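You operate a simulated robot arm through the tools that you are given. There is no shell and no other tool. Be economical: measure what you need, move in short steps, check, and stop when the job is done.

You are at the controls of a simulated robot arm. One attempt, no reset.

Task
Put the yellow-strip carriage back in service at the SERVICE mark.
Fine: stop block off the rail and on the tools drawer's mat first; crank the carriage to the mark, push the plunger in, then switch the carriage on: its lamp shows green.

The check looks at the end state, three seconds after you hand in, the way a careful person would. Anything else that was tipped, shoved, dropped, spilled or broken makes it a failure.

Robot
A 7-joint arm with a two-finger gripper, on a carriage that runs on a rail from [-0.001, -0.963] to [0.001, 1.417] (x, y) and turns from -3.142 to 2.653 rad about z. Base frame: it is fixed where the carriage stands at the start and does not move with it; the origin is on the floor, on the carriage's upright axis, x ahead of it, y to its left, z up. Lengths are in m, angles in rad, forces in N, time in s.
Its first joint turns from -2.601 to 2.601 rad. Places, roughly: carriage with the yellow strip [0.9, 0.1, 1]; jog button under the plunger [0.9, 0, 0.6]; jog button under the red knob [0.9, -0.4, 0.6]; lap button [0.9, -0.2, 0.6]; mat of the tools drawer [0.8, 0.4, 0.6]; plunger [0.8, 0, 0.7]; slider of the blue carriage [1.5, -0.8, 1.2]; slider of the green carriage [0.9, -0.4, 1.2]; slider of the orange carriage [1.5, 0.6, 1.2]; slider of the red carriage [0.9, 0.9, 1.2]; slider of the white carriage [1.5, -0.1, 1.2]; slider of the yellow carriage [0.9, 0.3, 1.2]; step button [0.9, -0.3, 0.6]; switch of the blue carriage [1.5, -0.5, 1.2]; switch of the green carriage [0.8, -0.7, 1.2]; switch of the orange carriage [1.6, 0.8, 1.2]. Payload 2.45 kg.
The TCP is the grasp point between the finger pads, 0.026 m short of the fingertips. In the tool frame z runs along the fingers and y along their closing line. Largest opening 0.096 m; the body of the gripper starts 0.069 m behind the TCP.
Orientation is that of the tool frame in the base frame, as a unit quaternion [w, x, y, z]. With the fingers straight down and closing along the base's y, the tool's x points along the base's -x, its y along +y and its z along -z.

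Tools
- The arm moves only by the tool arm_command. Its argument "commands" is a list of rows, each a list of 3 entries, a list of its own where there are three numbers: the closure in counts, from 0 (fully open) to 255 (shut), then the shift along the tool's x, y, z in units of 30 mm (1.0 is 30 mm), then the turn, a rotation vector about the tool's x, y, z in units of 6 degrees (1.0 is 6 degrees). In form: [[claw, [dx, dy, dz], [wx, wy, wz]], ...]. A call has 1 to 20 rows; each row shifts and turns the commanded pose from where the row before left it, along the tool's axes as they then stand. A call with a number of a shift or a turn outside -1 to 1 is refused whole. Each row takes 0.2 s and may step no farther than 0.05 m and 0.15 rad from the row before; otherwise, or with a gripper value out of range, the whole call is refused. A pose out of reach is approached as far as the arm can. The call stops where the force on the tool passes 40 N (or 10 N more than at its start, if that is more) or the arm is blocked; 0.2 s more then pass. Each finger halts on what it meets, pressing with about 30 N; the grip force reading is that of the motor and also rises with nothing between the fingers. The clock runs only during rows and for 0.2 s after the last one: add rows that do not move to give the fingers time. It gives the time, the measured TCP pose, the force on the tool (base axes), the opening and the grip force at its end, in the units of the frame above (readings bear some noise), with the torque about the TCP (base axes, N m) and any sound that the robot's microphone picked up, and new pictures: "views" is both (left out), scene, wrist or none.
- Cameras (640 x 400 px; columns grow to the right, rows downward): "scene" is now at [0.0336, 0.1574, 1.6708]; the picture's right is [-0.15, -0.99, 0.00], its down [-0.71, 0.11, -0.69] and it looks along [0.69, -0.10, -0.72] (base axes); focal length 293 px, centre (320, 200). "wrist" rides on the gripper at [0.082, 0.003, -0.098] in the tool frame; the picture's right is [-0.04, 1.00, 0.00], its down [-0.73, -0.03, -0.68] and it looks along [-0.68, -0.03, 0.73] (tool axes); focal length 256 px, centre (320, 200). There is no depth. A picture from a camera that has moved, and an enlarged one, comes with that camera's place and axes in the base frame and with its lens.
- lift_body(by): slides the trunk up (or, below 0, down) by that many m; the arm and the scene camera ride with it, the base frame stays. It gives what a move gives, with no picture.
- roll_base(legs): drives the robot by 1 to 6 legs, each [ahead, left, turn to the left] in m, m and rad, along the robot's own axes; the way and the turn of a leg run together, so that a leg with both is an arc; at most 1.5 m and 3.142 rad a leg. The arm and the cameras ride along, it lands a little off, and it stops where it bumps. It keeps to its track: a leg is cut to what the track allows. It gives what a move gives, and a new picture of the scene camera.
- pan_tilt(pan, tilt): turns the head with the scene camera to pan (to the left, within 2.705 rad either way) and tilt (down, from -0.506 to 1.204), counted from straight ahead of the robot. It gives what a move gives, and a new picture of the scene camera.
- enlarge(camera, box): a new picture of the part [left, top, right, bottom] of that camera's present view, enlarged. The clock stands still meanwhile.
- finish_job(): hands the job in; it is judged then, once.

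Work in short steps. Places have to be worked out from the pictures, the camera data and where the tool is seen: move nearer, look again, correct. Check each grasp and each placing, and mend what went wrong. You have 120 turns and 260 pictures in all, those below and enlarged ones among them. Open the gripper and draw the arm clear of the work before you hand the job in, unless the task says otherwise; then end with one line.

The tools are called after "Call:" as a command line: name --argument value ..., lists and objects as JSON in quotes. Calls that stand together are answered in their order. arm_command: Moves the arm, as the interface text tells. Its arguments: {"type":"object","properties":{"commands":{"type":"array"},"views":{"type":"string","enum":["both","scene","wrist","none"]}},"required":["commands"]} The other tools are called the same way: lift_body (by) slides the trunk up or down; roll_base (legs) drives the base; pan_tilt (pan, tilt) turns the head that bears the scene camera; enlarge (camera, box) takes an enlarged picture of a part of a camera's view; finish_job () hands the job in.

At the start:

```text
time_s: 0.0
tool_pos: [0.5802, 0.2635, 1.0006]
orientation: [-0.001, -0.001, 1.0, 0.0]
force: [0.2, 0.0, 0.5]
moment: [0.01, -0.02, -0.01]
width: 0.096
finger_force: 0.0
trunk travel left (down, up): [-0.675, 0.035]
robot x, y, heading: [-0.0002, 0.0044, -0.001]
head pan, tilt: [-0.148, 0.805]
```

scene: 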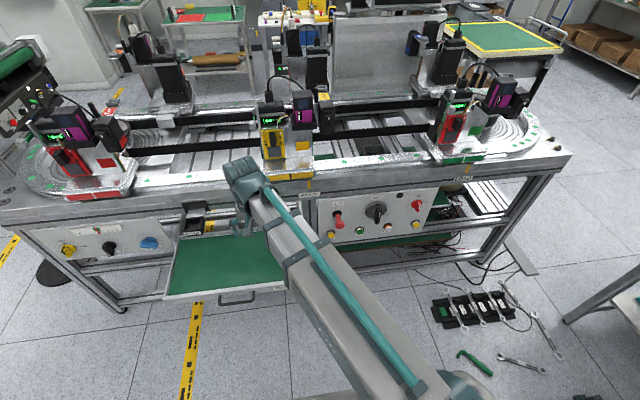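
wrist: 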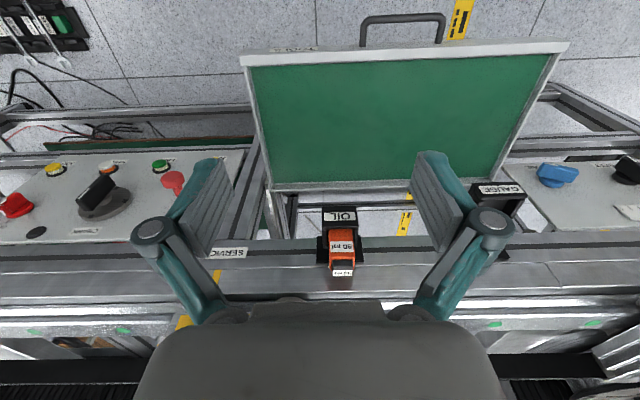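

I start by taking closer looks at the carriage area and the control panel.

Call:
enlarge --camera "scene" --box '[220, 60, 380, 200]'

Call:
enlarge --camera "scene" --box '[160, 170, 460, 310]'

Call:
enlarge --camera "wrist" --box '[0, 130, 400, 380]'

```text
2.86 times, centred on (300, 130) of scene
camera zoom: at [0.0336, 0.1574, 1.6708], right [-0.15, -0.99, 0.0], down [-0.71, 0.11, -0.69], along [0.69, -0.1, -0.72], focal length 837 px, centre (377, 400)
```

zoom: 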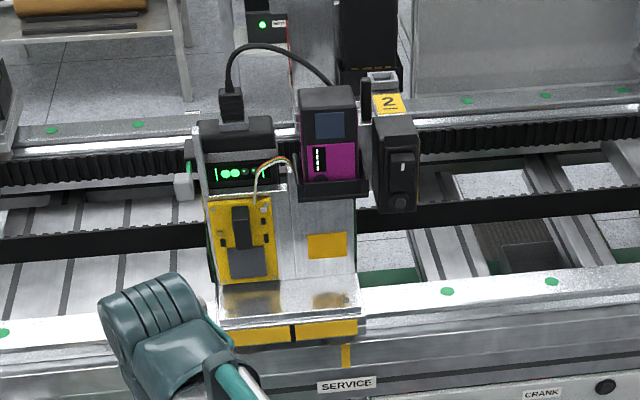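

```text
2.13 times, centred on (310, 240) of scene
camera zoom: at [0.0336, 0.1574, 1.6708], right [-0.15, -0.99, 0.0], down [-0.71, 0.11, -0.69], along [0.69, -0.1, -0.72], focal length 625 px, centre (341, 115)
```

zoom: 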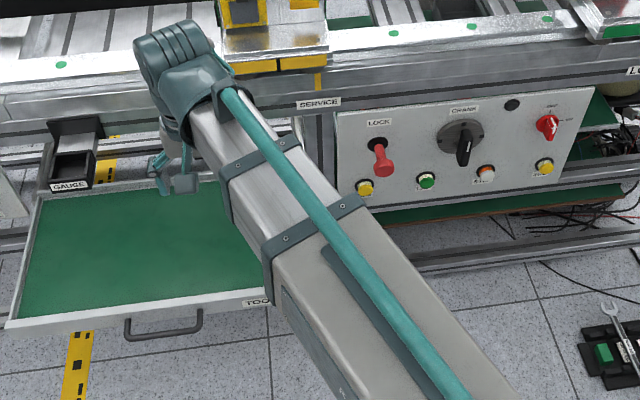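

```text
1.60 times, centred on (200, 255) of wrist
camera zoom: at [0.4988, 0.2674, 1.0974], right [0.04, 1.0, 0.0], down [0.73, -0.03, 0.68], along [0.68, -0.03, -0.73], focal length 410 px, centre (512, 112)
```

zoom: 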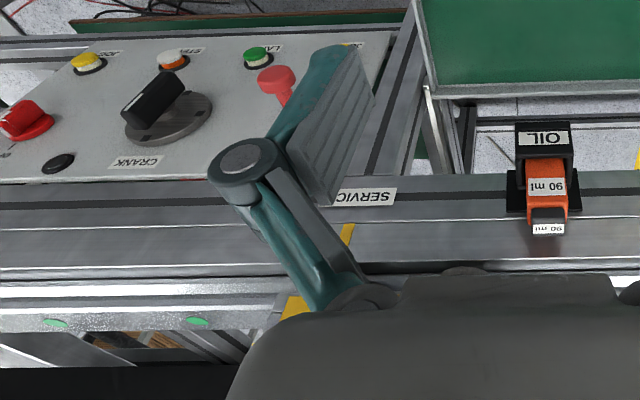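

The arm hides part of the bench, and I don't see the stop block yet. I roll right along the rail to see the middle carriage from another side.

Call:
roll_base --legs '[[0, 0.45, 0]]'

```text
time_s: 2.7
tool_pos: [0.5804, 0.715, 1.0008]
orientation: [0.0, -0.001, 1.0, 0.0]
force: [0.2, -1.3, 0.1]
moment: [-0.02, 0.05, -0.03]
width: 0.0961
finger_force: 0.1
trunk travel left (down, up): [-0.675, 0.035]
robot x, y, heading: [-0.0016, 0.4488, 0.001]
head pan, tilt: [-0.148, 0.805]
camera scene: at [0.0338, 0.608, 1.6707], right [-0.15, -0.99, 0.0], down [-0.71, 0.1, -0.69], along [0.69, -0.1, -0.72], focal length 293 px, centre (320, 200)
```

scene: 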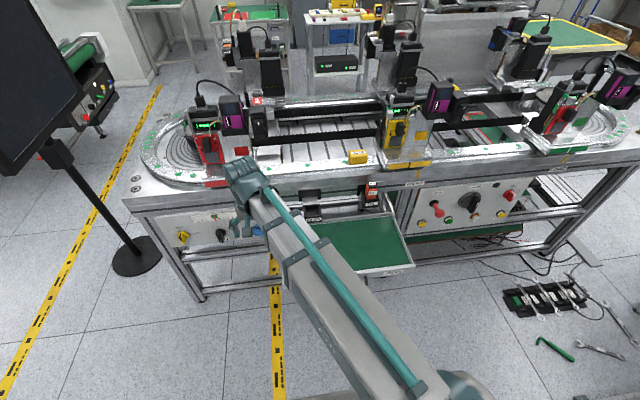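

A yellow block sits on the front rail left of the yellow carriage. I enlarge that region.

Call:
enlarge --camera "scene" --box '[320, 60, 480, 200]'

Call:
enlarge --camera "scene" --box '[280, 170, 540, 290]'

Call:
enlarge --camera "scene" --box '[160, 70, 300, 200]'

```text
2.86 times, centred on (400, 130) of scene
camera zoom: at [0.0338, 0.608, 1.6707], right [-0.15, -0.99, 0.0], down [-0.71, 0.1, -0.69], along [0.69, -0.1, -0.72], focal length 837 px, centre (91, 400)
```

zoom: 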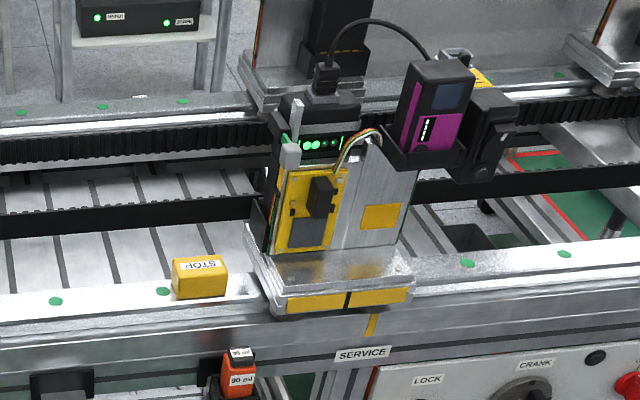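

```text
2.46 times, centred on (410, 230) of scene
camera zoom: at [0.0338, 0.608, 1.6707], right [-0.15, -0.99, 0.0], down [-0.71, 0.1, -0.69], along [0.69, -0.1, -0.72], focal length 721 px, centre (98, 126)
```

zoom: 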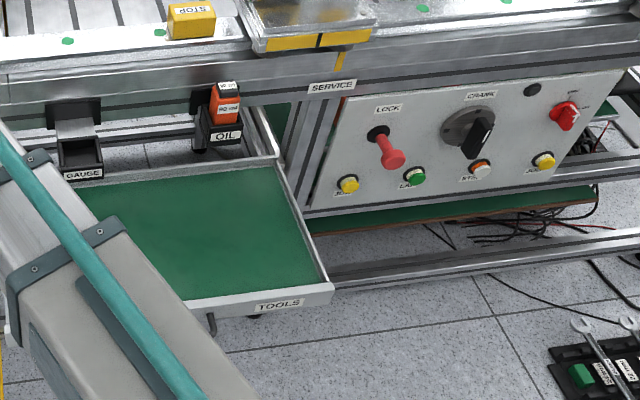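

```text
3.08 times, centred on (230, 135) of scene
camera zoom: at [0.0338, 0.608, 1.6707], right [-0.15, -0.99, 0.0], down [-0.71, 0.1, -0.69], along [0.69, -0.1, -0.72], focal length 902 px, centre (597, 400)
```

zoom: 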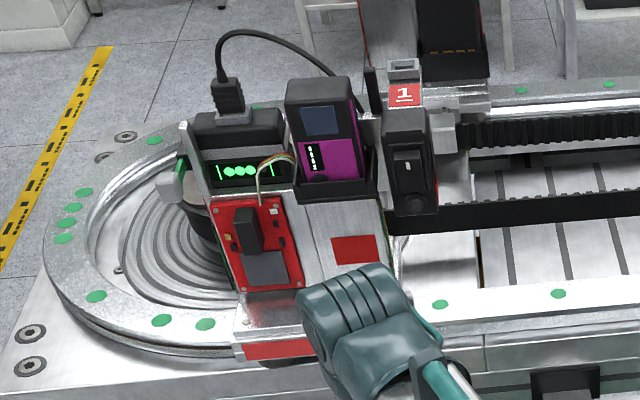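

The STOP block sits near [0.95, 0.32, 0.94]. I shift the base to face it, then raise the tool and turn it 90° so the fingers close along x and the camera is on the +y side.

Call:
roll_base --legs '[[0, -0.1, 0]]'

Call:
arm_command --commands '[[0, [0, 0, -0.3], [0, 0, 1]], [0, [0, 0, -0.3], [0, 0, 1]], [0, [0, 0, -0.3], [0, 0, 1]], [0, [0, 0, -0.3], [0, 0, 1]], [0, [0, 0, -0.3], [0, 0, 1]], [0, [0, 0, -0.3], [0, 0, 1]], [0, [0, 0, -0.3], [0, 0, 1]], [0, [0, 0, -0.3], [0, 0, 1]], [0, [0, 0, -0.3], [0, 0, 1]], [0, [0, 0, -0.3], [0, 0, 1]], [0, [0, 0, -0.3], [0, 0, 1]], [0, [0, 0, -0.3], [0, 0, 1]], [0, [0, 0, -0.3], [0, 0, 1]], [0, [0, 0, -0.3], [0, 0, 1]], [0, [0, 0, -0.3], [0, 0, 1]]]' --views "wrist"

```text
time_s: 3.9
tool_pos: [0.5808, 0.6162, 1.0006]
orientation: [0.0, -0.001, 1.0, 0.0]
force: [0.3, -0.5, -0.7]
moment: [0.03, 0.02, -0.01]
width: 0.096
finger_force: 0.1
trunk travel left (down, up): [-0.675, 0.035]
robot x, y, heading: [0.0023, 0.3498, -0.003]
head pan, tilt: [-0.148, 0.805]
camera scene: at [0.0336, 0.5081, 1.6709], right [-0.15, -0.99, 0.0], down [-0.71, 0.11, -0.69], along [0.69, -0.1, -0.72], focal length 293 px, centre (320, 200)
```

scene: 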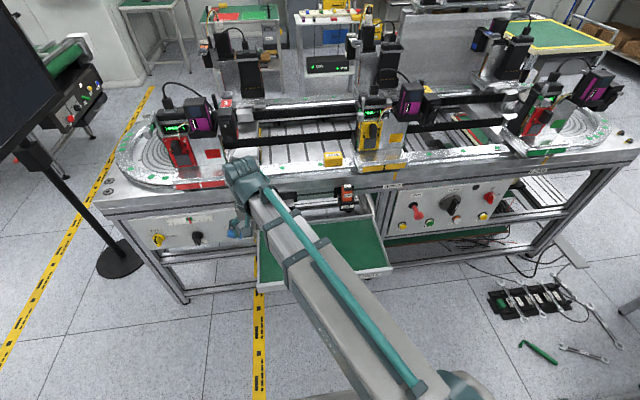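

```text
time_s: 7.1
tool_pos: [0.5794, 0.6164, 1.1365]
orientation: [0.0, 0.707, 0.707, 0.0]
force: [0.1, 0.1, -0.3]
moment: [0.03, -0.04, 0.0]
width: 0.0959
finger_force: 0.1
trunk travel left (down, up): [-0.675, 0.035]
robot x, y, heading: [-0.002, 0.3514, 0.005]
head pan, tilt: [-0.148, 0.805]
camera wrist: at [0.5835, 0.6988, 1.2323], right [1.0, -0.04, 0.0], down [-0.03, -0.73, 0.68], along [-0.03, -0.68, -0.73], focal length 256 px, centre (320, 200)
```

wrist: 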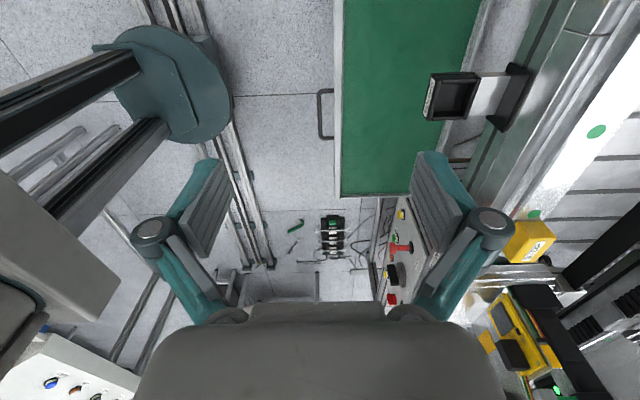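

The block triangulates to about [0.935, 0.325, 0.954]. I move over in y first, then most of the way in x, and look.

Call:
arm_command --commands '[[0, [-0.97, 0, 0], [0, 0, 0]], [0, [-0.97, 0, 0], [0, 0, 0]], [0, [-0.97, 0, 0], [0, 0, 0]], [0, [-0.97, 0, 0], [0, 0, 0]], [0, [-0.97, 0, 0], [0, 0, 0]], [0, [-0.97, 0, 0], [0, 0, 0]], [0, [-0.97, 0, 0], [0, 0, 0]], [0, [-0.97, 0, 0], [0, 0, 0]], [0, [-0.97, 0, 0], [0, 0, 0]], [0, [-0.97, 0, 0], [0, 0, 0]], [0, [0, 1, 0], [0, 0, 0]], [0, [0, 1, 0], [0, 0, 0]], [0, [0, 1, 0], [0, 0, 0]], [0, [0, 1, 0], [0, 0, 0]], [0, [0, 1, 0], [0, 0, 0]], [0, [0, 1, 0], [0, 0, 0]], [0, [0, 1, 0], [0, 0, 0]], [0, [0, 1, 0], [0, 0, 0]], [0, [0, 1, 0], [0, 0, 0]]]'

```text
time_s: 11.1
tool_pos: [0.8516, 0.3258, 1.1352]
orientation: [0.0, 0.707, 0.707, 0.0]
force: [0.1, 0.2, 0.6]
moment: [-0.02, 0.0, -0.03]
width: 0.096
finger_force: 0.0
trunk travel left (down, up): [-0.675, 0.035]
robot x, y, heading: [-0.0021, 0.3528, -0.002]
head pan, tilt: [-0.148, 0.805]
camera scene: at [0.034, 0.5094, 1.6708], right [-0.15, -0.99, 0.0], down [-0.71, 0.1, -0.69], along [0.69, -0.1, -0.72], focal length 293 px, centre (320, 200)
camera wrist: at [0.8554, 0.4075, 1.2324], right [1.0, -0.04, 0.0], down [-0.03, -0.73, 0.68], along [-0.03, -0.68, -0.73], focal length 256 px, centre (320, 200)
```

scene: 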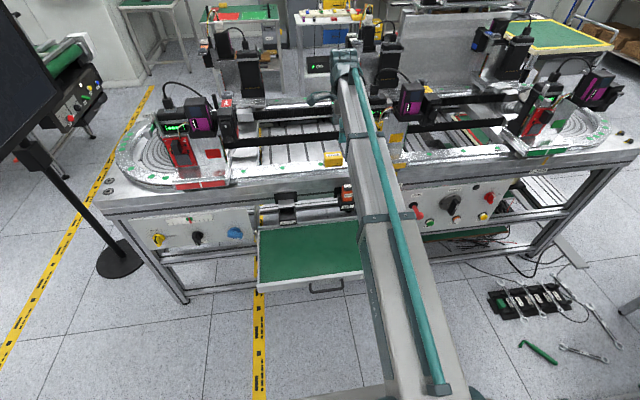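
wrist: 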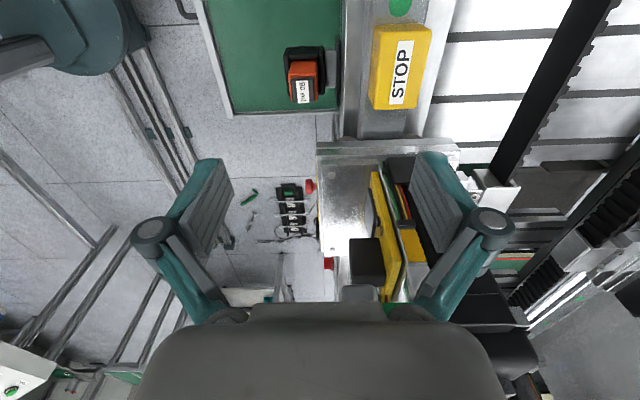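

Block centre refines to about [0.93, 0.327]. I move over it and down partway.

Call:
arm_command --commands '[[0, [0, 0.9, 0], [0, 0, 0]], [0, [0, 0.9, 0], [0, 0, 0]], [0, [0, 0.87, 0], [0, 0, 0]], [0, [0, 0, 1], [0, 0, 0]], [0, [0, 0, 1], [0, 0, 0]], [0, [0, 0, 1], [0, 0, 0]]]' --views "wrist"

```text
time_s: 12.5
tool_pos: [0.9314, 0.3261, 1.0433]
orientation: [0.0, 0.707, 0.708, 0.0]
force: [0.7, 0.6, -0.7]
moment: [-0.01, -0.01, 0.01]
width: 0.0957
finger_force: 0.1
trunk travel left (down, up): [-0.675, 0.035]
robot x, y, heading: [-0.0004, 0.3526, 0.001]
head pan, tilt: [-0.148, 0.805]
camera wrist: at [0.9343, 0.4085, 1.1417], right [1.0, -0.04, 0.0], down [-0.03, -0.73, 0.68], along [-0.03, -0.68, -0.73], focal length 256 px, centre (320, 200)
```

wrist: 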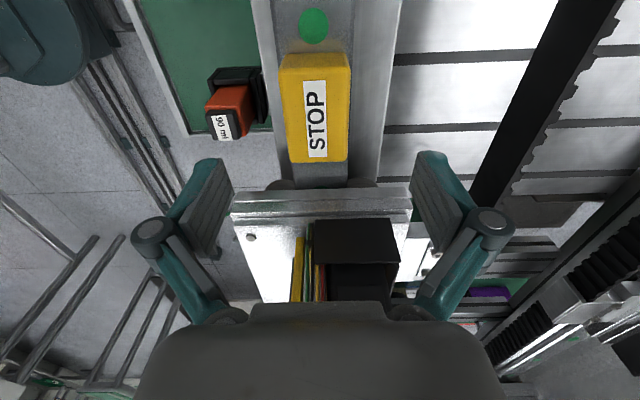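

Centred to within a few mm. I shift slightly and go down to around the block.

Call:
arm_command --commands '[[0, [0.07, -0.13, 1], [0, 0, 0]], [0, [0, 0, 1], [0, 0, 0]], [0, [0, 0, 0.5], [0, 0, 0]]]' --views "both"

```text
time_s: 13.3
tool_pos: [0.9271, 0.3293, 0.9701]
orientation: [0.0, 0.707, 0.707, 0.0]
force: [-0.1, 0.3, -0.5]
moment: [-0.04, 0.02, 0.01]
width: 0.096
finger_force: 0.1
trunk travel left (down, up): [-0.675, 0.035]
robot x, y, heading: [0.0008, 0.3531, 0.006]
head pan, tilt: [-0.148, 0.805]
camera scene: at [0.0337, 0.5093, 1.6708], right [-0.15, -0.99, 0.0], down [-0.71, 0.1, -0.69], along [0.69, -0.1, -0.72], focal length 293 px, centre (320, 200)
camera wrist: at [0.9304, 0.4105, 1.0671], right [1.0, -0.04, 0.0], down [-0.03, -0.73, 0.68], along [-0.03, -0.68, -0.73], focal length 256 px, centre (320, 200)
```

scene: 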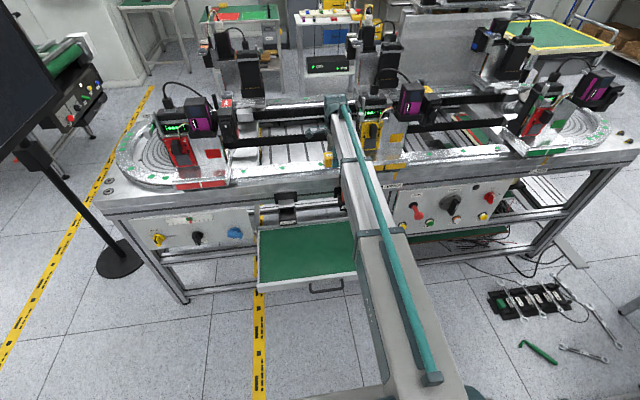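
wrist: 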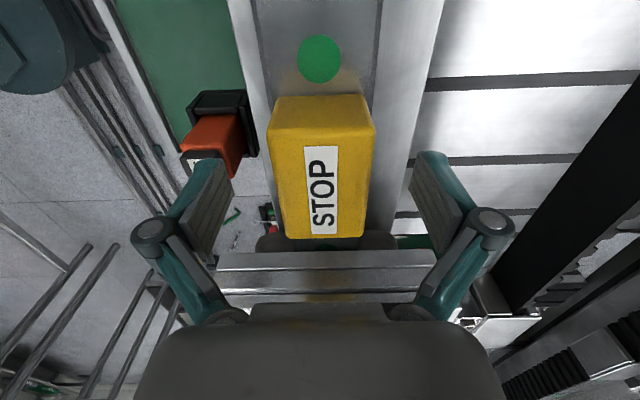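

The block's top is at about 0.979, with the tips already well below that. I close here.

Call:
arm_command --commands '[[60, [0, 0, 0], [0, 0, 0]], [120, [0, 0, 0], [0, 0, 0]], [180, [0, 0, 0], [0, 0, 0]], [255, [0, 0, 0], [0, 0, 0]], [255, [0, 0, 0], [0, 0, 0]], [255, [0, 0, 0], [0, 0, 0]]]' --views "wrist"

```text
time_s: 14.7
tool_pos: [0.9266, 0.3291, 0.9702]
orientation: [0.0, 0.707, 0.708, 0.0]
force: [0.1, -0.3, 2.1]
moment: [0.02, -0.11, 0.01]
width: 0.0454
finger_force: 29.9
trunk travel left (down, up): [-0.675, 0.035]
robot x, y, heading: [0.001, 0.3475, -0.002]
head pan, tilt: [-0.148, 0.805]
camera wrist: at [0.9303, 0.4104, 1.0676], right [1.0, -0.04, 0.0], down [-0.03, -0.73, 0.68], along [-0.03, -0.68, -0.73], focal length 256 px, centre (320, 200)
```

wrist: 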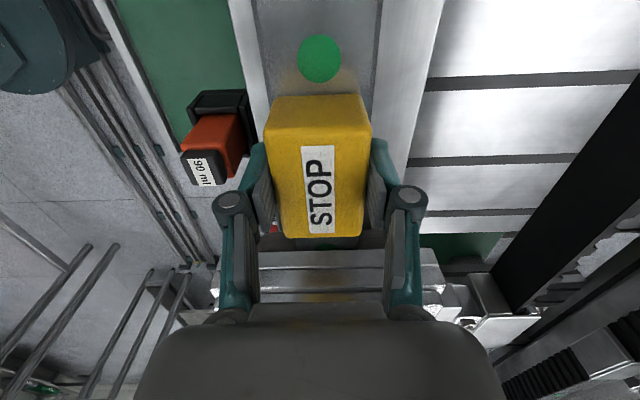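

Grasped (width 45 mm). I lift 0.12 m, keeping the grip.

Call:
arm_command --commands '[[255, [0, 0, -0.5], [0, 0, 0]], [255, [0, 0, -1], [0, 0, 0]], [255, [0, 0, -1], [0, 0, 0]], [255, [0, 0, -1], [0, 0, 0]], [255, [0, 0, -1], [0, 0, 0]]]' --views "wrist"

```text
time_s: 15.9
tool_pos: [0.9266, 0.3287, 1.1055]
orientation: [0.001, 0.706, 0.708, 0.0]
force: [-0.2, 0.4, -1.4]
moment: [0.02, -0.04, 0.04]
width: 0.0455
finger_force: 30.0
trunk travel left (down, up): [-0.675, 0.035]
robot x, y, heading: [-0.0001, 0.3519, 0.003]
head pan, tilt: [-0.148, 0.805]
camera wrist: at [0.9303, 0.4106, 1.2028], right [1.0, -0.04, 0.0], down [-0.03, -0.73, 0.68], along [-0.03, -0.68, -0.73], focal length 256 px, centre (320, 200)
```

wrist: 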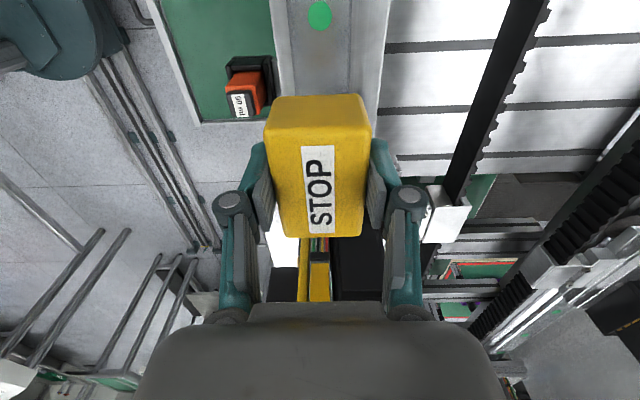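

The lift is clean. The drawer spans x ≈ 0.63–0.90 and y ≈ 0.13–0.68; I aim for about [0.69, 0.40], clear of the OIL and GAUGE holders. I move out there first, then look from the wrist.

Call:
arm_command --commands '[[255, [0.3, -0.985, 0], [0, 0, 0]], [255, [0.3, -0.985, 0], [0, 0, 0]], [255, [0.3, -0.985, 0], [0, 0, 0]], [255, [0.3, -0.985, 0], [0, 0, 0]], [255, [0.3, -0.985, 0], [0, 0, 0]], [255, [0.3, -0.985, 0], [0, 0, 0]], [255, [0.3, -0.985, 0], [0, 0, 0]], [255, [0.3, -0.985, 0], [0, 0, 0]]]'

```text
time_s: 17.7
tool_pos: [0.6898, 0.4014, 1.1046]
orientation: [0.0, 0.706, 0.708, -0.001]
force: [-0.5, 0.3, -2.1]
moment: [-0.06, 0.0, 0.02]
width: 0.0454
finger_force: 29.4
trunk travel left (down, up): [-0.675, 0.035]
robot x, y, heading: [-0.0012, 0.3497, 0.005]
head pan, tilt: [-0.148, 0.805]
camera scene: at [0.0334, 0.5095, 1.6708], right [-0.15, -0.99, 0.0], down [-0.71, 0.1, -0.69], along [0.69, -0.1, -0.72], focal length 293 px, centre (320, 200)
camera wrist: at [0.6927, 0.4828, 1.2024], right [1.0, -0.04, 0.0], down [-0.03, -0.73, 0.68], along [-0.03, -0.68, -0.73], focal length 256 px, centre (320, 200)
```

scene: 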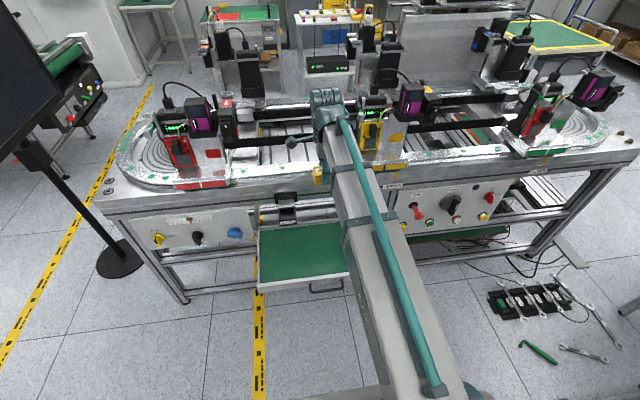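
wrist: 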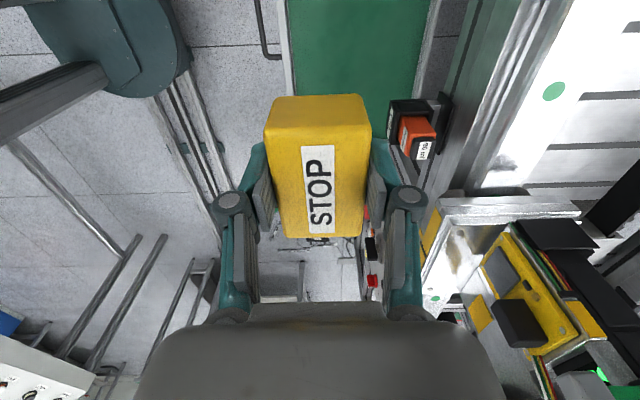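

Mat target is good and clear of the OIL holder. I lower the trunk by 0.33 and check.

Call:
lift_body --by -0.33

Call:
arm_command --commands '[[255, [0, 0, 0], [0, 0, 0]]]'

```text
time_s: 20.9
tool_pos: [0.6905, 0.401, 0.7753]
orientation: [0.0, 0.706, 0.708, 0.0]
force: [0.2, -0.6, -2.3]
moment: [-0.01, 0.02, 0.01]
width: 0.0456
finger_force: 29.7
trunk travel left (down, up): [-0.345, 0.365]
robot x, y, heading: [0.0027, 0.3542, -0.001]
head pan, tilt: [-0.148, 0.805]
```

```text
time_s: 21.3
tool_pos: [0.6908, 0.4002, 0.7749]
orientation: [0.0, 0.706, 0.708, 0.0]
force: [0.8, 0.1, -1.4]
moment: [0.0, -0.02, 0.0]
width: 0.0454
finger_force: 29.6
trunk travel left (down, up): [-0.345, 0.365]
robot x, y, heading: [0.0013, 0.3524, 0.003]
head pan, tilt: [-0.148, 0.805]
camera scene: at [0.0338, 0.5094, 1.3408], right [-0.15, -0.99, 0.0], down [-0.71, 0.1, -0.69], along [0.69, -0.1, -0.72], focal length 293 px, centre (320, 200)
camera wrist: at [0.6936, 0.4824, 0.8724], right [1.0, -0.04, 0.0], down [-0.03, -0.73, 0.68], along [-0.03, -0.68, -0.73], focal length 256 px, centre (320, 200)
```

scene: 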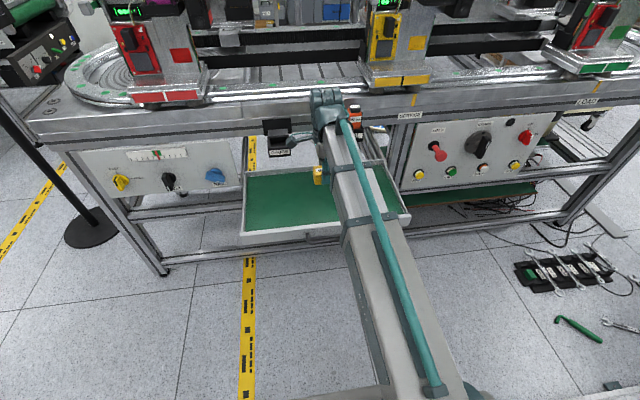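
wrist: 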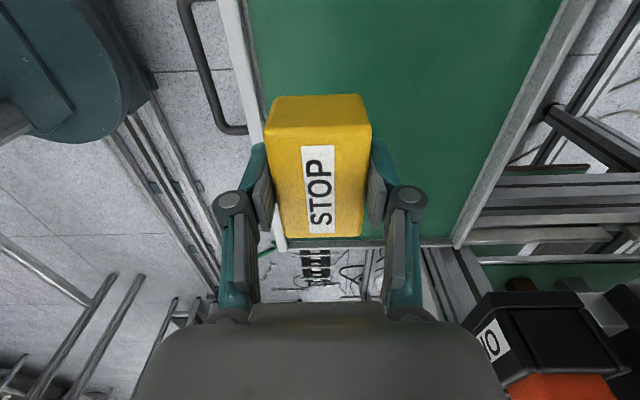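

Clear on all sides. I descend 0.1 m, then check before feeling for the mat.

Call:
arm_command --commands '[[255, [0, 0, 1], [0, 0, 0]], [255, [0, 0, 1], [0, 0, 0]], [255, [0, 0, 1], [0, 0, 0]], [255, [0, 0, 0.4], [0, 0, 0]]]' --views "both"

```text
time_s: 22.3
tool_pos: [0.689, 0.3997, 0.6719]
orientation: [0.0, 0.707, 0.708, 0.0]
force: [0.5, 0.7, -1.6]
moment: [-0.02, 0.02, 0.03]
width: 0.0455
finger_force: 29.9
trunk travel left (down, up): [-0.345, 0.365]
robot x, y, heading: [-0.0028, 0.3546, 0.004]
head pan, tilt: [-0.148, 0.805]
camera scene: at [0.0338, 0.5094, 1.3408], right [-0.15, -0.99, 0.0], down [-0.71, 0.1, -0.69], along [0.69, -0.1, -0.72], focal length 293 px, centre (320, 200)
camera wrist: at [0.6932, 0.482, 0.7701], right [1.0, -0.04, 0.0], down [-0.03, -0.73, 0.68], along [-0.03, -0.68, -0.73], focal length 256 px, centre (320, 200)
```

scene: 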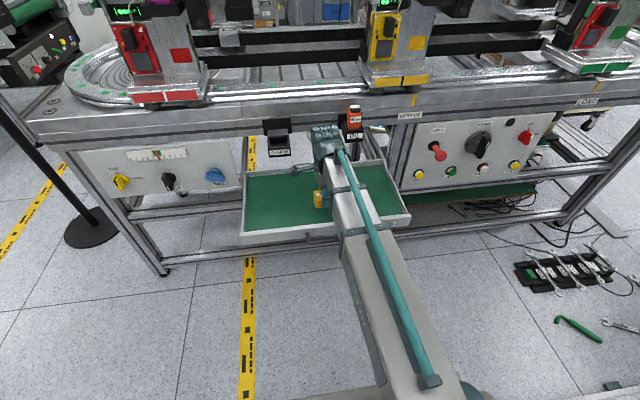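
wrist: 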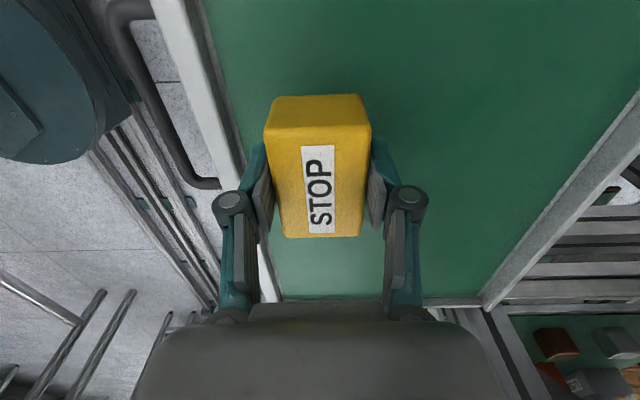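

I shift +15 mm in x for finger clearance from the drawer lip, then feel down for the mat.

Call:
arm_command --commands '[[255, [0, 0.5, 0.3], [0, 0, 0]], [255, [0, 0, 0.4], [0, 0, 0]], [255, [0, 0, 0.4], [0, 0, 0]], [255, [0, 0, 0.2], [0, 0, 0]], [255, [0, 0, 0.15], [0, 0, 0]]]' --views "wrist"

```text
time_s: 23.5
tool_pos: [0.7053, 0.3998, 0.6318]
orientation: [0.001, 0.707, 0.708, 0.001]
force: [3.6, 0.1, 23.6]
moment: [0.0, -0.09, 0.01]
width: 0.0458
finger_force: 30.1
trunk travel left (down, up): [-0.345, 0.365]
robot x, y, heading: [-0.0027, 0.3493, 0.002]
head pan, tilt: [-0.148, 0.805]
camera wrist: at [0.7081, 0.4818, 0.7293], right [1.0, -0.04, 0.0], down [-0.03, -0.73, 0.68], along [-0.02, -0.68, -0.73], focal length 256 px, centre (320, 200)
```

wrist: 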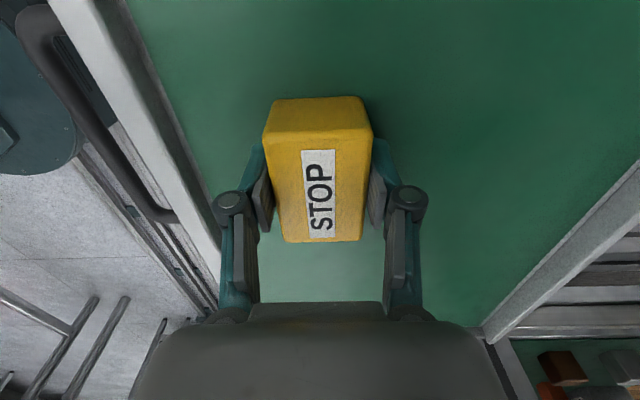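

Contact with the mat (24 N). I open slowly and withdraw upward.

Call:
arm_command --commands '[[200, [0, 0, -0.05], [0, 0, 0]], [130, [0, 0, 0], [0, 0, 0]], [60, [0, 0, 0], [0, 0, 0]], [30, [0, 0, 0], [0, 0, 0]], [30, [0, 0, 0], [0, 0, 0]], [30, [0, 0, -0.5], [0, 0, 0]], [30, [0, 0, -1], [0, 0, 0]], [30, [0, 0, -1], [0, 0, 0]], [30, [0, 0, -1], [0, 0, 0]], [30, [0, 0, -1], [0, 0, 0]]]' --views "wrist"

```text
time_s: 25.7
tool_pos: [0.7066, 0.4002, 0.7676]
orientation: [0.0, 0.706, 0.708, 0.0]
force: [-0.6, 0.6, -0.3]
moment: [-0.01, 0.02, -0.02]
width: 0.0848
finger_force: 0.0
trunk travel left (down, up): [-0.345, 0.365]
robot x, y, heading: [-0.0013, 0.3542, 0.001]
head pan, tilt: [-0.148, 0.805]
camera wrist: at [0.7095, 0.4822, 0.8639], right [1.0, -0.04, 0.0], down [-0.03, -0.73, 0.68], along [-0.03, -0.68, -0.73], focal length 256 px, centre (320, 200)
```

wrist: 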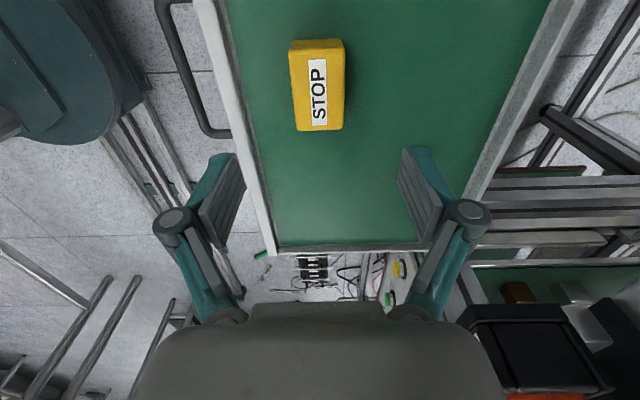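

The block rests on the mat. Now I study the panel: back away in x and enlarge the scene view.

Call:
arm_command --commands '[[30, [0, -1, -0.5], [0, 0, 0]], [30, [0, -1, -0.5], [0, 0, 0]], [30, [0, -1, -0.5], [0, 0, 0]], [30, [0, -1, -0.5], [0, 0, 0]], [30, [0, -1, -0.5], [0, 0, 0]]]' --views "none"

Call:
enlarge --camera "scene" --box '[390, 60, 570, 210]'

Call:
enlarge --camera "scene" --box '[340, 0, 460, 130]'

```text
time_s: 26.9
tool_pos: [0.5558, 0.4, 0.843]
orientation: [0.0, 0.706, 0.708, 0.0]
force: [0.1, 0.0, -0.4]
moment: [0.0, 0.03, 0.01]
width: 0.0846
finger_force: 0.1
trunk travel left (down, up): [-0.345, 0.365]
robot x, y, heading: [0.0001, 0.3537, 0.003]
head pan, tilt: [-0.148, 0.805]
```

```text
2.67 times, centred on (480, 135) of scene
camera zoom: at [0.0338, 0.5094, 1.3408], right [-0.15, -0.99, 0.0], down [-0.71, 0.1, -0.69], along [0.69, -0.1, -0.72], focal length 781 px, centre (-107, 373)
```

zoom: 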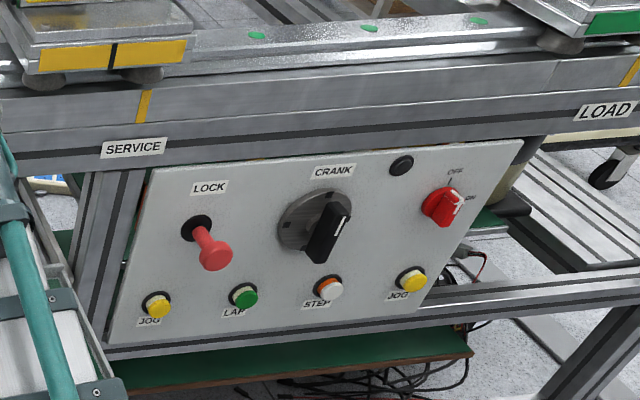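

```text
3.08 times, centred on (400, 65) of scene
camera zoom: at [0.0338, 0.5094, 1.3408], right [-0.15, -0.99, 0.0], down [-0.71, 0.1, -0.69], along [0.69, -0.1, -0.72], focal length 902 px, centre (74, 615)
```

zoom: 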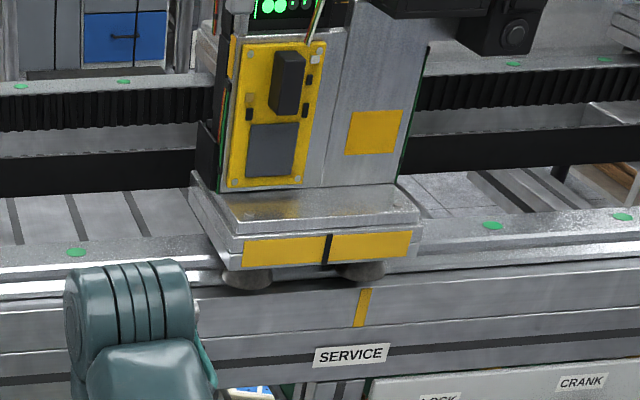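

The panel is near vertical at x ≈ 0.875; the crank is at about [0.84, -0.21, 0.71] with a bar handle. I roll to face it, then turn the tool to point forward, in place.

Call:
roll_base --legs '[[0, -0.55, 0]]'

Call:
arm_command --commands '[[30, [0, 0, 0], [0, 0, -1]], [30, [0, 0, 0], [0, 0, -1]], [30, [0, 0, 0], [0, 0, -1]], [30, [0, 0, 0], [0, 0, -1]], [30, [0, 0, 0], [0, 0, -1]], [30, [0, 0, 0], [0, 0, -1]], [30, [0, 0, 0], [0, 0, -1]], [30, [0, 0, 0], [0, 0, -1]], [30, [0, 0, 0], [0, 0, -1]], [30, [0, 0, 0], [0, 0, -1]], [30, [0, 0, 0], [0, 0, -1]], [30, [0, 0, 0], [0, 0, -1]], [30, [0, 0, 0], [0, 0, -1]], [30, [0, 0, 0], [0, 0, -1]], [30, [0, 0, 0], [0, 0, -1]]]' --views "none"

Call:
arm_command --commands '[[30, [0, 0, 0], [0, -1, 0]], [30, [0, 0, 0], [0, -1, 0]], [30, [0, 0, 0], [0, -1, 0]], [30, [0, 0, 0], [0, -1, 0]], [30, [0, 0, 0], [0, -1, 0]], [30, [0, 0, 0], [0, -1, 0]], [30, [0, 0, 0], [0, -1, 0]], [30, [0, 0, 0], [0, -1, 0]], [30, [0, 0, 0], [0, -1, 0]], [30, [0, 0, 0], [0, -1, 0]], [30, [0, 0, 0], [0, -1, 0]], [30, [0, 0, 0], [0, -1, 0]], [30, [0, 0, 0], [0, -1, 0]], [30, [0, 0, 0], [0, -1, 0]], [30, [0, 0, 0], [0, -1, 0]]]'

```text
time_s: 30.1
tool_pos: [0.5557, -0.1506, 0.8414]
orientation: [0.0, 0.705, 0.709, 0.0]
force: [0.0, 0.3, 0.4]
moment: [-0.01, 0.01, -0.02]
width: 0.0846
finger_force: 0.0
trunk travel left (down, up): [-0.345, 0.365]
robot x, y, heading: [-0.0026, -0.2, 0.011]
head pan, tilt: [-0.148, 0.805]
camera scene: at [0.0325, -0.0432, 1.3408], right [-0.14, -0.99, 0.0], down [-0.71, 0.1, -0.69], along [0.69, -0.1, -0.72], focal length 293 px, centre (320, 200)
```

scene: 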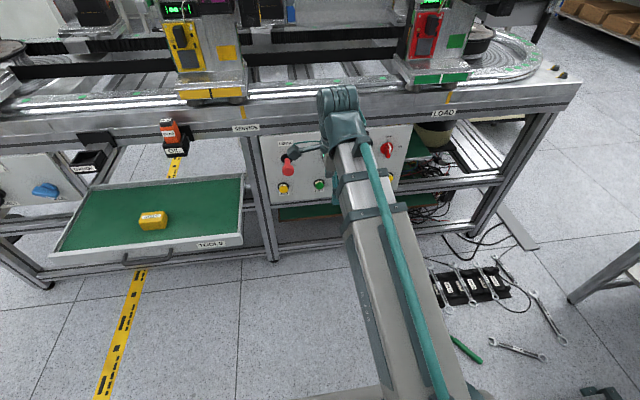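

```text
time_s: 33.3
tool_pos: [0.554, -0.1512, 0.8424]
orientation: [0.0, -0.004, 1.0, -0.001]
force: [-0.1, -0.1, -0.2]
moment: [-0.01, 0.0, -0.01]
width: 0.0848
finger_force: 0.2
trunk travel left (down, up): [-0.345, 0.365]
robot x, y, heading: [-0.0014, -0.1985, 0.005]
head pan, tilt: [-0.148, 0.805]
```

```text
time_s: 36.5
tool_pos: [0.7231, -0.1266, 0.9074]
orientation: [0.707, -0.003, 0.707, 0.002]
force: [-0.1, 0.0, 0.7]
moment: [-0.02, 0.03, 0.01]
width: 0.0846
finger_force: 0.0
out of reach, approached as far as the arm can: row 4, 5, 6, 7, 8, 9, 10, 11, 12, 13, 14, 15
trunk travel left (down, up): [-0.345, 0.365]
robot x, y, heading: [0.0021, -0.2019, 0.009]
head pan, tilt: [-0.148, 0.805]
camera scene: at [0.0325, -0.0432, 1.3408], right [-0.14, -0.99, 0.0], down [-0.71, 0.1, -0.69], along [0.69, -0.1, -0.72], focal length 293 px, centre (320, 200)
camera wrist: at [0.6259, -0.1236, 0.8249], right [-0.01, 1.0, 0.04], down [-0.68, -0.03, 0.73], along [0.73, -0.02, 0.68], focal length 256 px, centre (320, 200)
```

scene: 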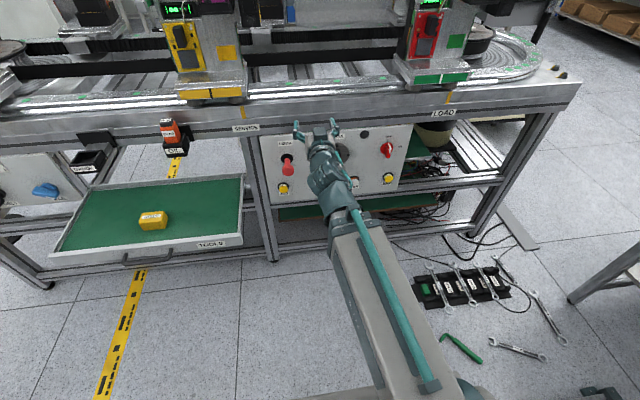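
wrist: 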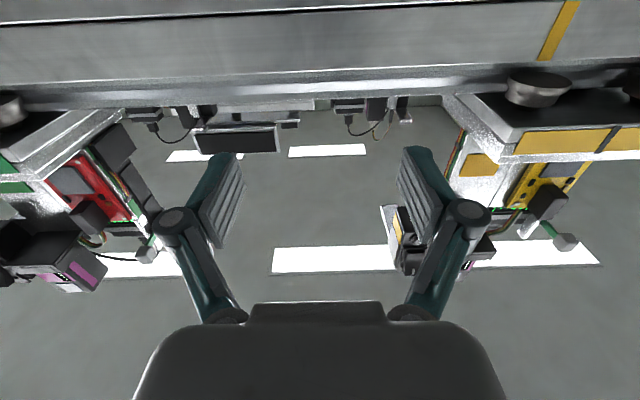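

The tool now points forward at z 0.907. I lower the trunk 0.2 to crank height and look.

Call:
lift_body --by -0.2

Call:
arm_command --commands '[[30, [0, 0, 0], [0, 0, 0]]]'

```text
time_s: 38.7
tool_pos: [0.7236, -0.1262, 0.7081]
orientation: [0.707, -0.002, 0.707, 0.002]
force: [-0.2, 0.4, 0.2]
moment: [0.0, -0.03, 0.01]
width: 0.0844
finger_force: 0.1
trunk travel left (down, up): [-0.145, 0.565]
robot x, y, heading: [0.0004, -0.1984, 0.005]
head pan, tilt: [-0.148, 0.805]
```

```text
time_s: 39.1
tool_pos: [0.7247, -0.1274, 0.7073]
orientation: [0.708, -0.002, 0.706, 0.001]
force: [-0.3, 0.2, 0.5]
moment: [0.01, -0.01, 0.02]
width: 0.0848
finger_force: 0.0
trunk travel left (down, up): [-0.145, 0.565]
robot x, y, heading: [-0.0037, -0.1982, 0.006]
head pan, tilt: [-0.148, 0.805]
camera scene: at [0.0325, -0.0432, 1.1408], right [-0.14, -0.99, 0.0], down [-0.71, 0.1, -0.69], along [0.69, -0.1, -0.72], focal length 293 px, centre (320, 200)
camera wrist: at [0.6258, -0.1238, 0.6251], right [-0.01, 1.0, 0.04], down [-0.68, -0.03, 0.73], along [0.73, -0.02, 0.68], focal length 256 px, centre (320, 200)
```

scene: 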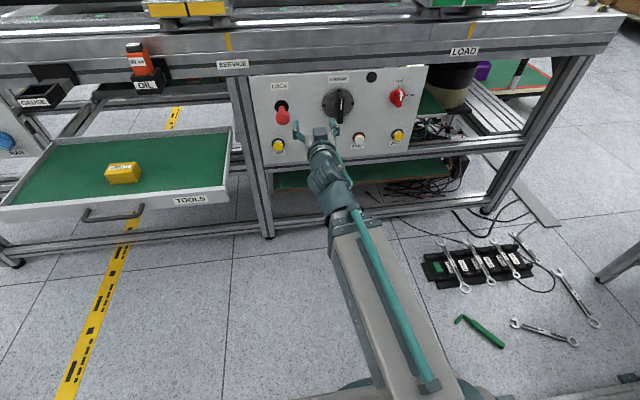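
wrist: 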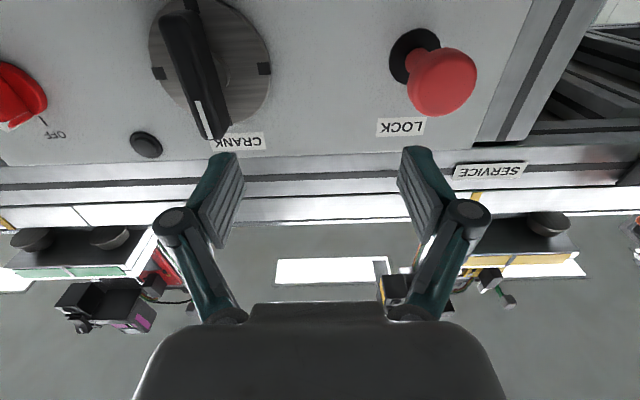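

I enlarge both views of the crank.

Call:
enlarge --camera "scene" --box '[240, 60, 440, 170]'

Call:
enlarge --camera "wrist" --box '[120, 0, 320, 160]'

```text
3.20 times, centred on (340, 115) of scene
camera zoom: at [0.0325, -0.0432, 1.1408], right [-0.14, -0.99, 0.0], down [-0.71, 0.1, -0.69], along [0.69, -0.1, -0.72], focal length 938 px, centre (256, 472)
```

zoom: 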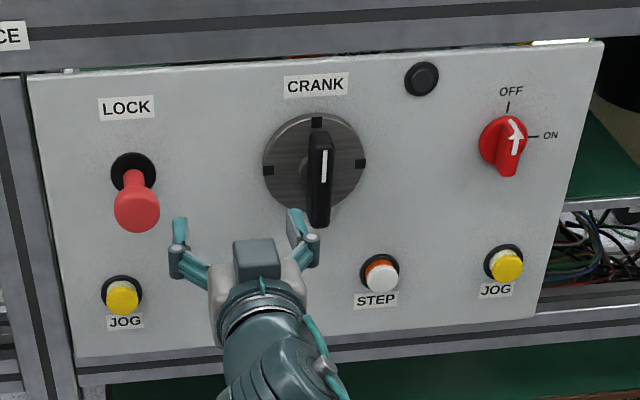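

```text
2.50 times, centred on (220, 80) of wrist
camera zoom: at [0.6258, -0.1238, 0.6251], right [-0.01, 1.0, 0.04], down [-0.68, -0.03, 0.73], along [0.73, -0.02, 0.68], focal length 640 px, centre (570, 500)
```

zoom: 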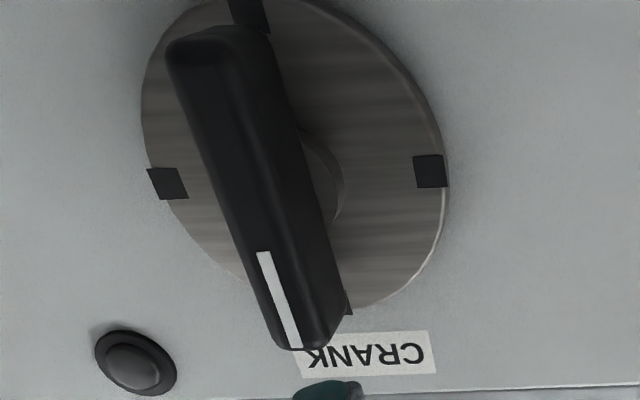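

The crank axis is around y −0.220, z 0.689; the bar is vertical (pointer up) with its front face at x ≈ 0.835. I line the tool up with it.

Call:
arm_command --commands '[[30, [0.2, -1, 0], [0, 0, 0]], [30, [0.2, -1, 0], [0, 0, 0]], [30, [0.2, -1, 0], [0, 0, 0]], [30, [0, -0.1, 0.5], [0, 0, 0]]]'

```text
time_s: 40.1
tool_pos: [0.7465, -0.2206, 0.691]
orientation: [0.708, -0.002, 0.707, 0.002]
force: [0.4, -0.6, 0.2]
moment: [0.01, 0.03, -0.01]
width: 0.0845
finger_force: 0.1
out of reach, approached as far as the arm can: row 1, 3
trunk travel left (down, up): [-0.145, 0.565]
robot x, y, heading: [-0.0021, -0.1998, 0.0]
head pan, tilt: [-0.148, 0.805]
camera scene: at [0.0324, -0.0432, 1.1408], right [-0.14, -0.99, 0.0], down [-0.71, 0.1, -0.69], along [0.69, -0.1, -0.72], focal length 293 px, centre (320, 200)
camera wrist: at [0.6489, -0.217, 0.6081], right [-0.01, 1.0, 0.04], down [-0.68, -0.03, 0.73], along [0.73, -0.02, 0.68], focal length 256 px, centre (320, 200)
```

scene: 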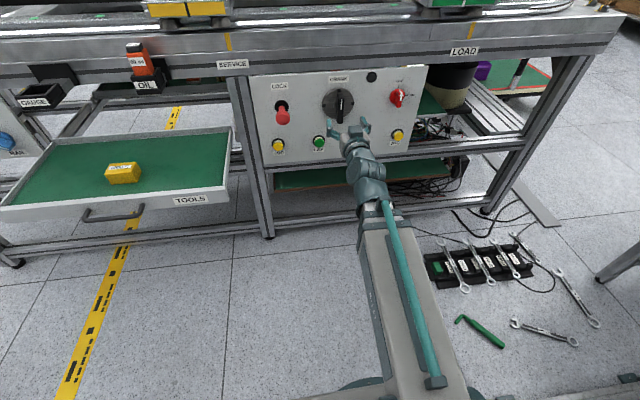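
wrist: 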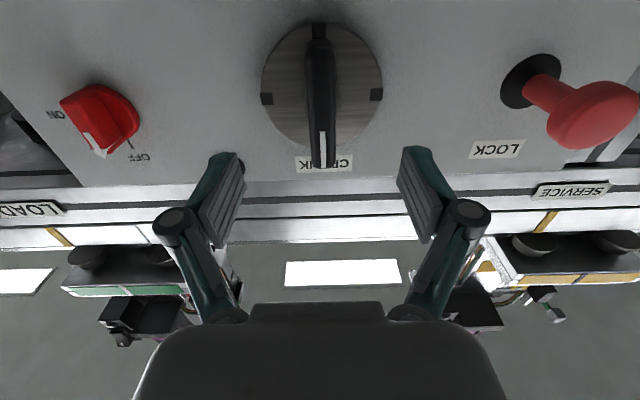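

Well aligned. I advance about 75 mm and check.

Call:
arm_command --commands '[[30, [0, 0, 0.8], [0, 0, 0]], [30, [0, 0, 0.8], [0, 0, 0]], [30, [0, 0, 0.5], [0, 0, 0]], [30, [0, 0, 0.4], [0, 0, 0]]]'

```text
time_s: 41.1
tool_pos: [0.8225, -0.2201, 0.6908]
orientation: [0.707, -0.001, 0.707, 0.001]
force: [-0.8, 0.1, -0.4]
moment: [0.02, -0.02, -0.01]
width: 0.0846
finger_force: 0.1
trunk travel left (down, up): [-0.145, 0.565]
robot x, y, heading: [-0.0022, -0.203, 0.006]
head pan, tilt: [-0.148, 0.805]
camera scene: at [0.0325, -0.0432, 1.1408], right [-0.14, -0.99, 0.0], down [-0.71, 0.1, -0.69], along [0.69, -0.1, -0.72], focal length 293 px, centre (320, 200)
camera wrist: at [0.724, -0.2162, 0.6083], right [-0.01, 1.0, 0.04], down [-0.68, -0.03, 0.73], along [0.73, -0.02, 0.68], focal length 256 px, centre (320, 200)
```

scene: 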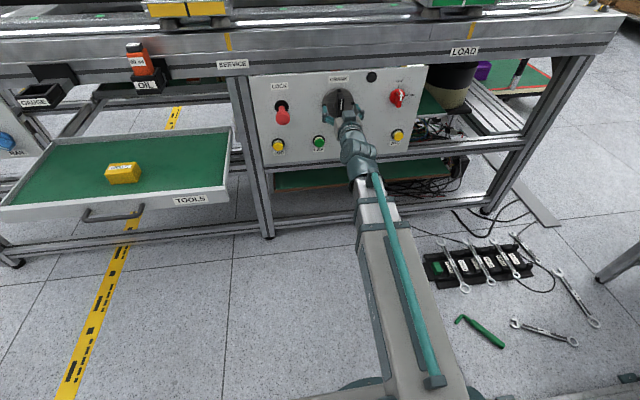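
wrist: 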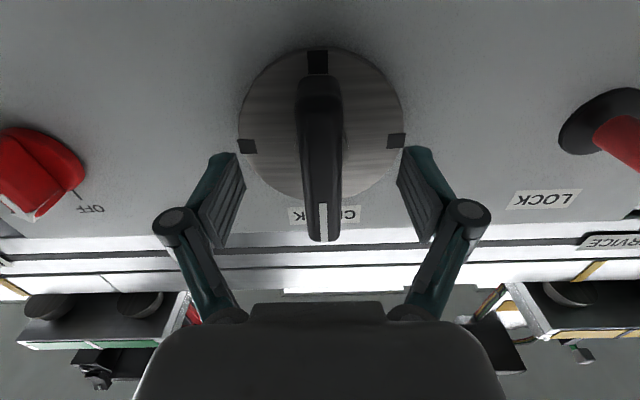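

The bar's front face is at about x 0.838. I go in 8 mm more and close gently on the bar.

Call:
arm_command --commands '[[30, [0, 0, 0.27], [0, 0, 0]], [100, [0, 0, 0], [0, 0, 0]], [160, [0, 0, 0], [0, 0, 0]], [220, [0, 0, 0], [0, 0, 0]], [255, [0, 0, 0], [0, 0, 0]], [255, [0, 0, 0], [0, 0, 0]], [255, [0, 0, 0], [0, 0, 0]]]' --views "wrist"

```text
time_s: 42.7
tool_pos: [0.8307, -0.2188, 0.691]
orientation: [0.707, -0.002, 0.707, 0.002]
force: [1.8, 5.7, -0.2]
moment: [-0.02, 0.05, 0.13]
width: 0.0197
finger_force: 44.4
trunk travel left (down, up): [-0.145, 0.565]
robot x, y, heading: [0.0002, -0.2032, 0.007]
head pan, tilt: [-0.148, 0.805]
camera wrist: at [0.7322, -0.2154, 0.6082], right [-0.01, 1.0, 0.04], down [-0.68, -0.03, 0.73], along [0.73, -0.02, 0.68], focal length 256 px, centre (320, 200)
```

wrist: 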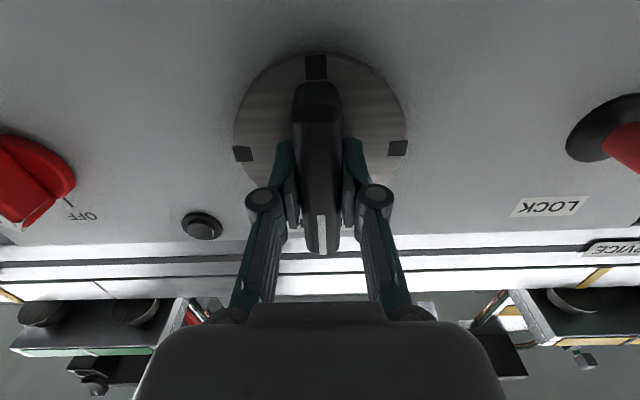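

Bar gripped. I turn clockwise 24° and watch the carriage.

Call:
arm_command --commands '[[255, [0, 0, 0], [0, 0, 1]], [255, [0, 0, 0], [0, 0, 1]], [255, [0, 0, 0], [0, 0, 1]], [255, [0, 0, 0], [0, 0, 1]], [255, [0, 0, 0], [0, 0, 0]]]'

```text
time_s: 43.9
tool_pos: [0.8303, -0.2191, 0.6903]
orientation: [0.691, 0.145, 0.692, 0.149]
force: [-4.4, 4.5, -3.7]
moment: [0.23, -0.32, -0.07]
width: 0.0194
finger_force: 44.6
trunk travel left (down, up): [-0.145, 0.565]
robot x, y, heading: [-0.0044, -0.2041, 0.01]
head pan, tilt: [-0.148, 0.805]
camera scene: at [0.0326, -0.043, 1.1407], right [-0.14, -0.99, 0.0], down [-0.71, 0.1, -0.69], along [0.69, -0.1, -0.72], focal length 293 px, centre (320, 200)
camera wrist: at [0.732, -0.1826, 0.6167], right [0.0, 0.9, 0.45], down [-0.68, -0.33, 0.66], along [0.74, -0.3, 0.61], focal length 256 px, centre (320, 200)
```

scene: 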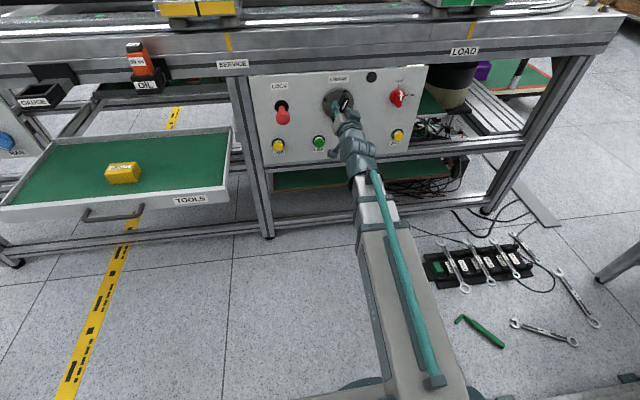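
wrist: 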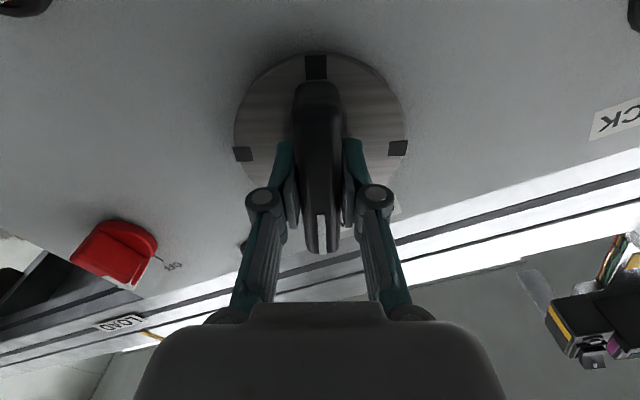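

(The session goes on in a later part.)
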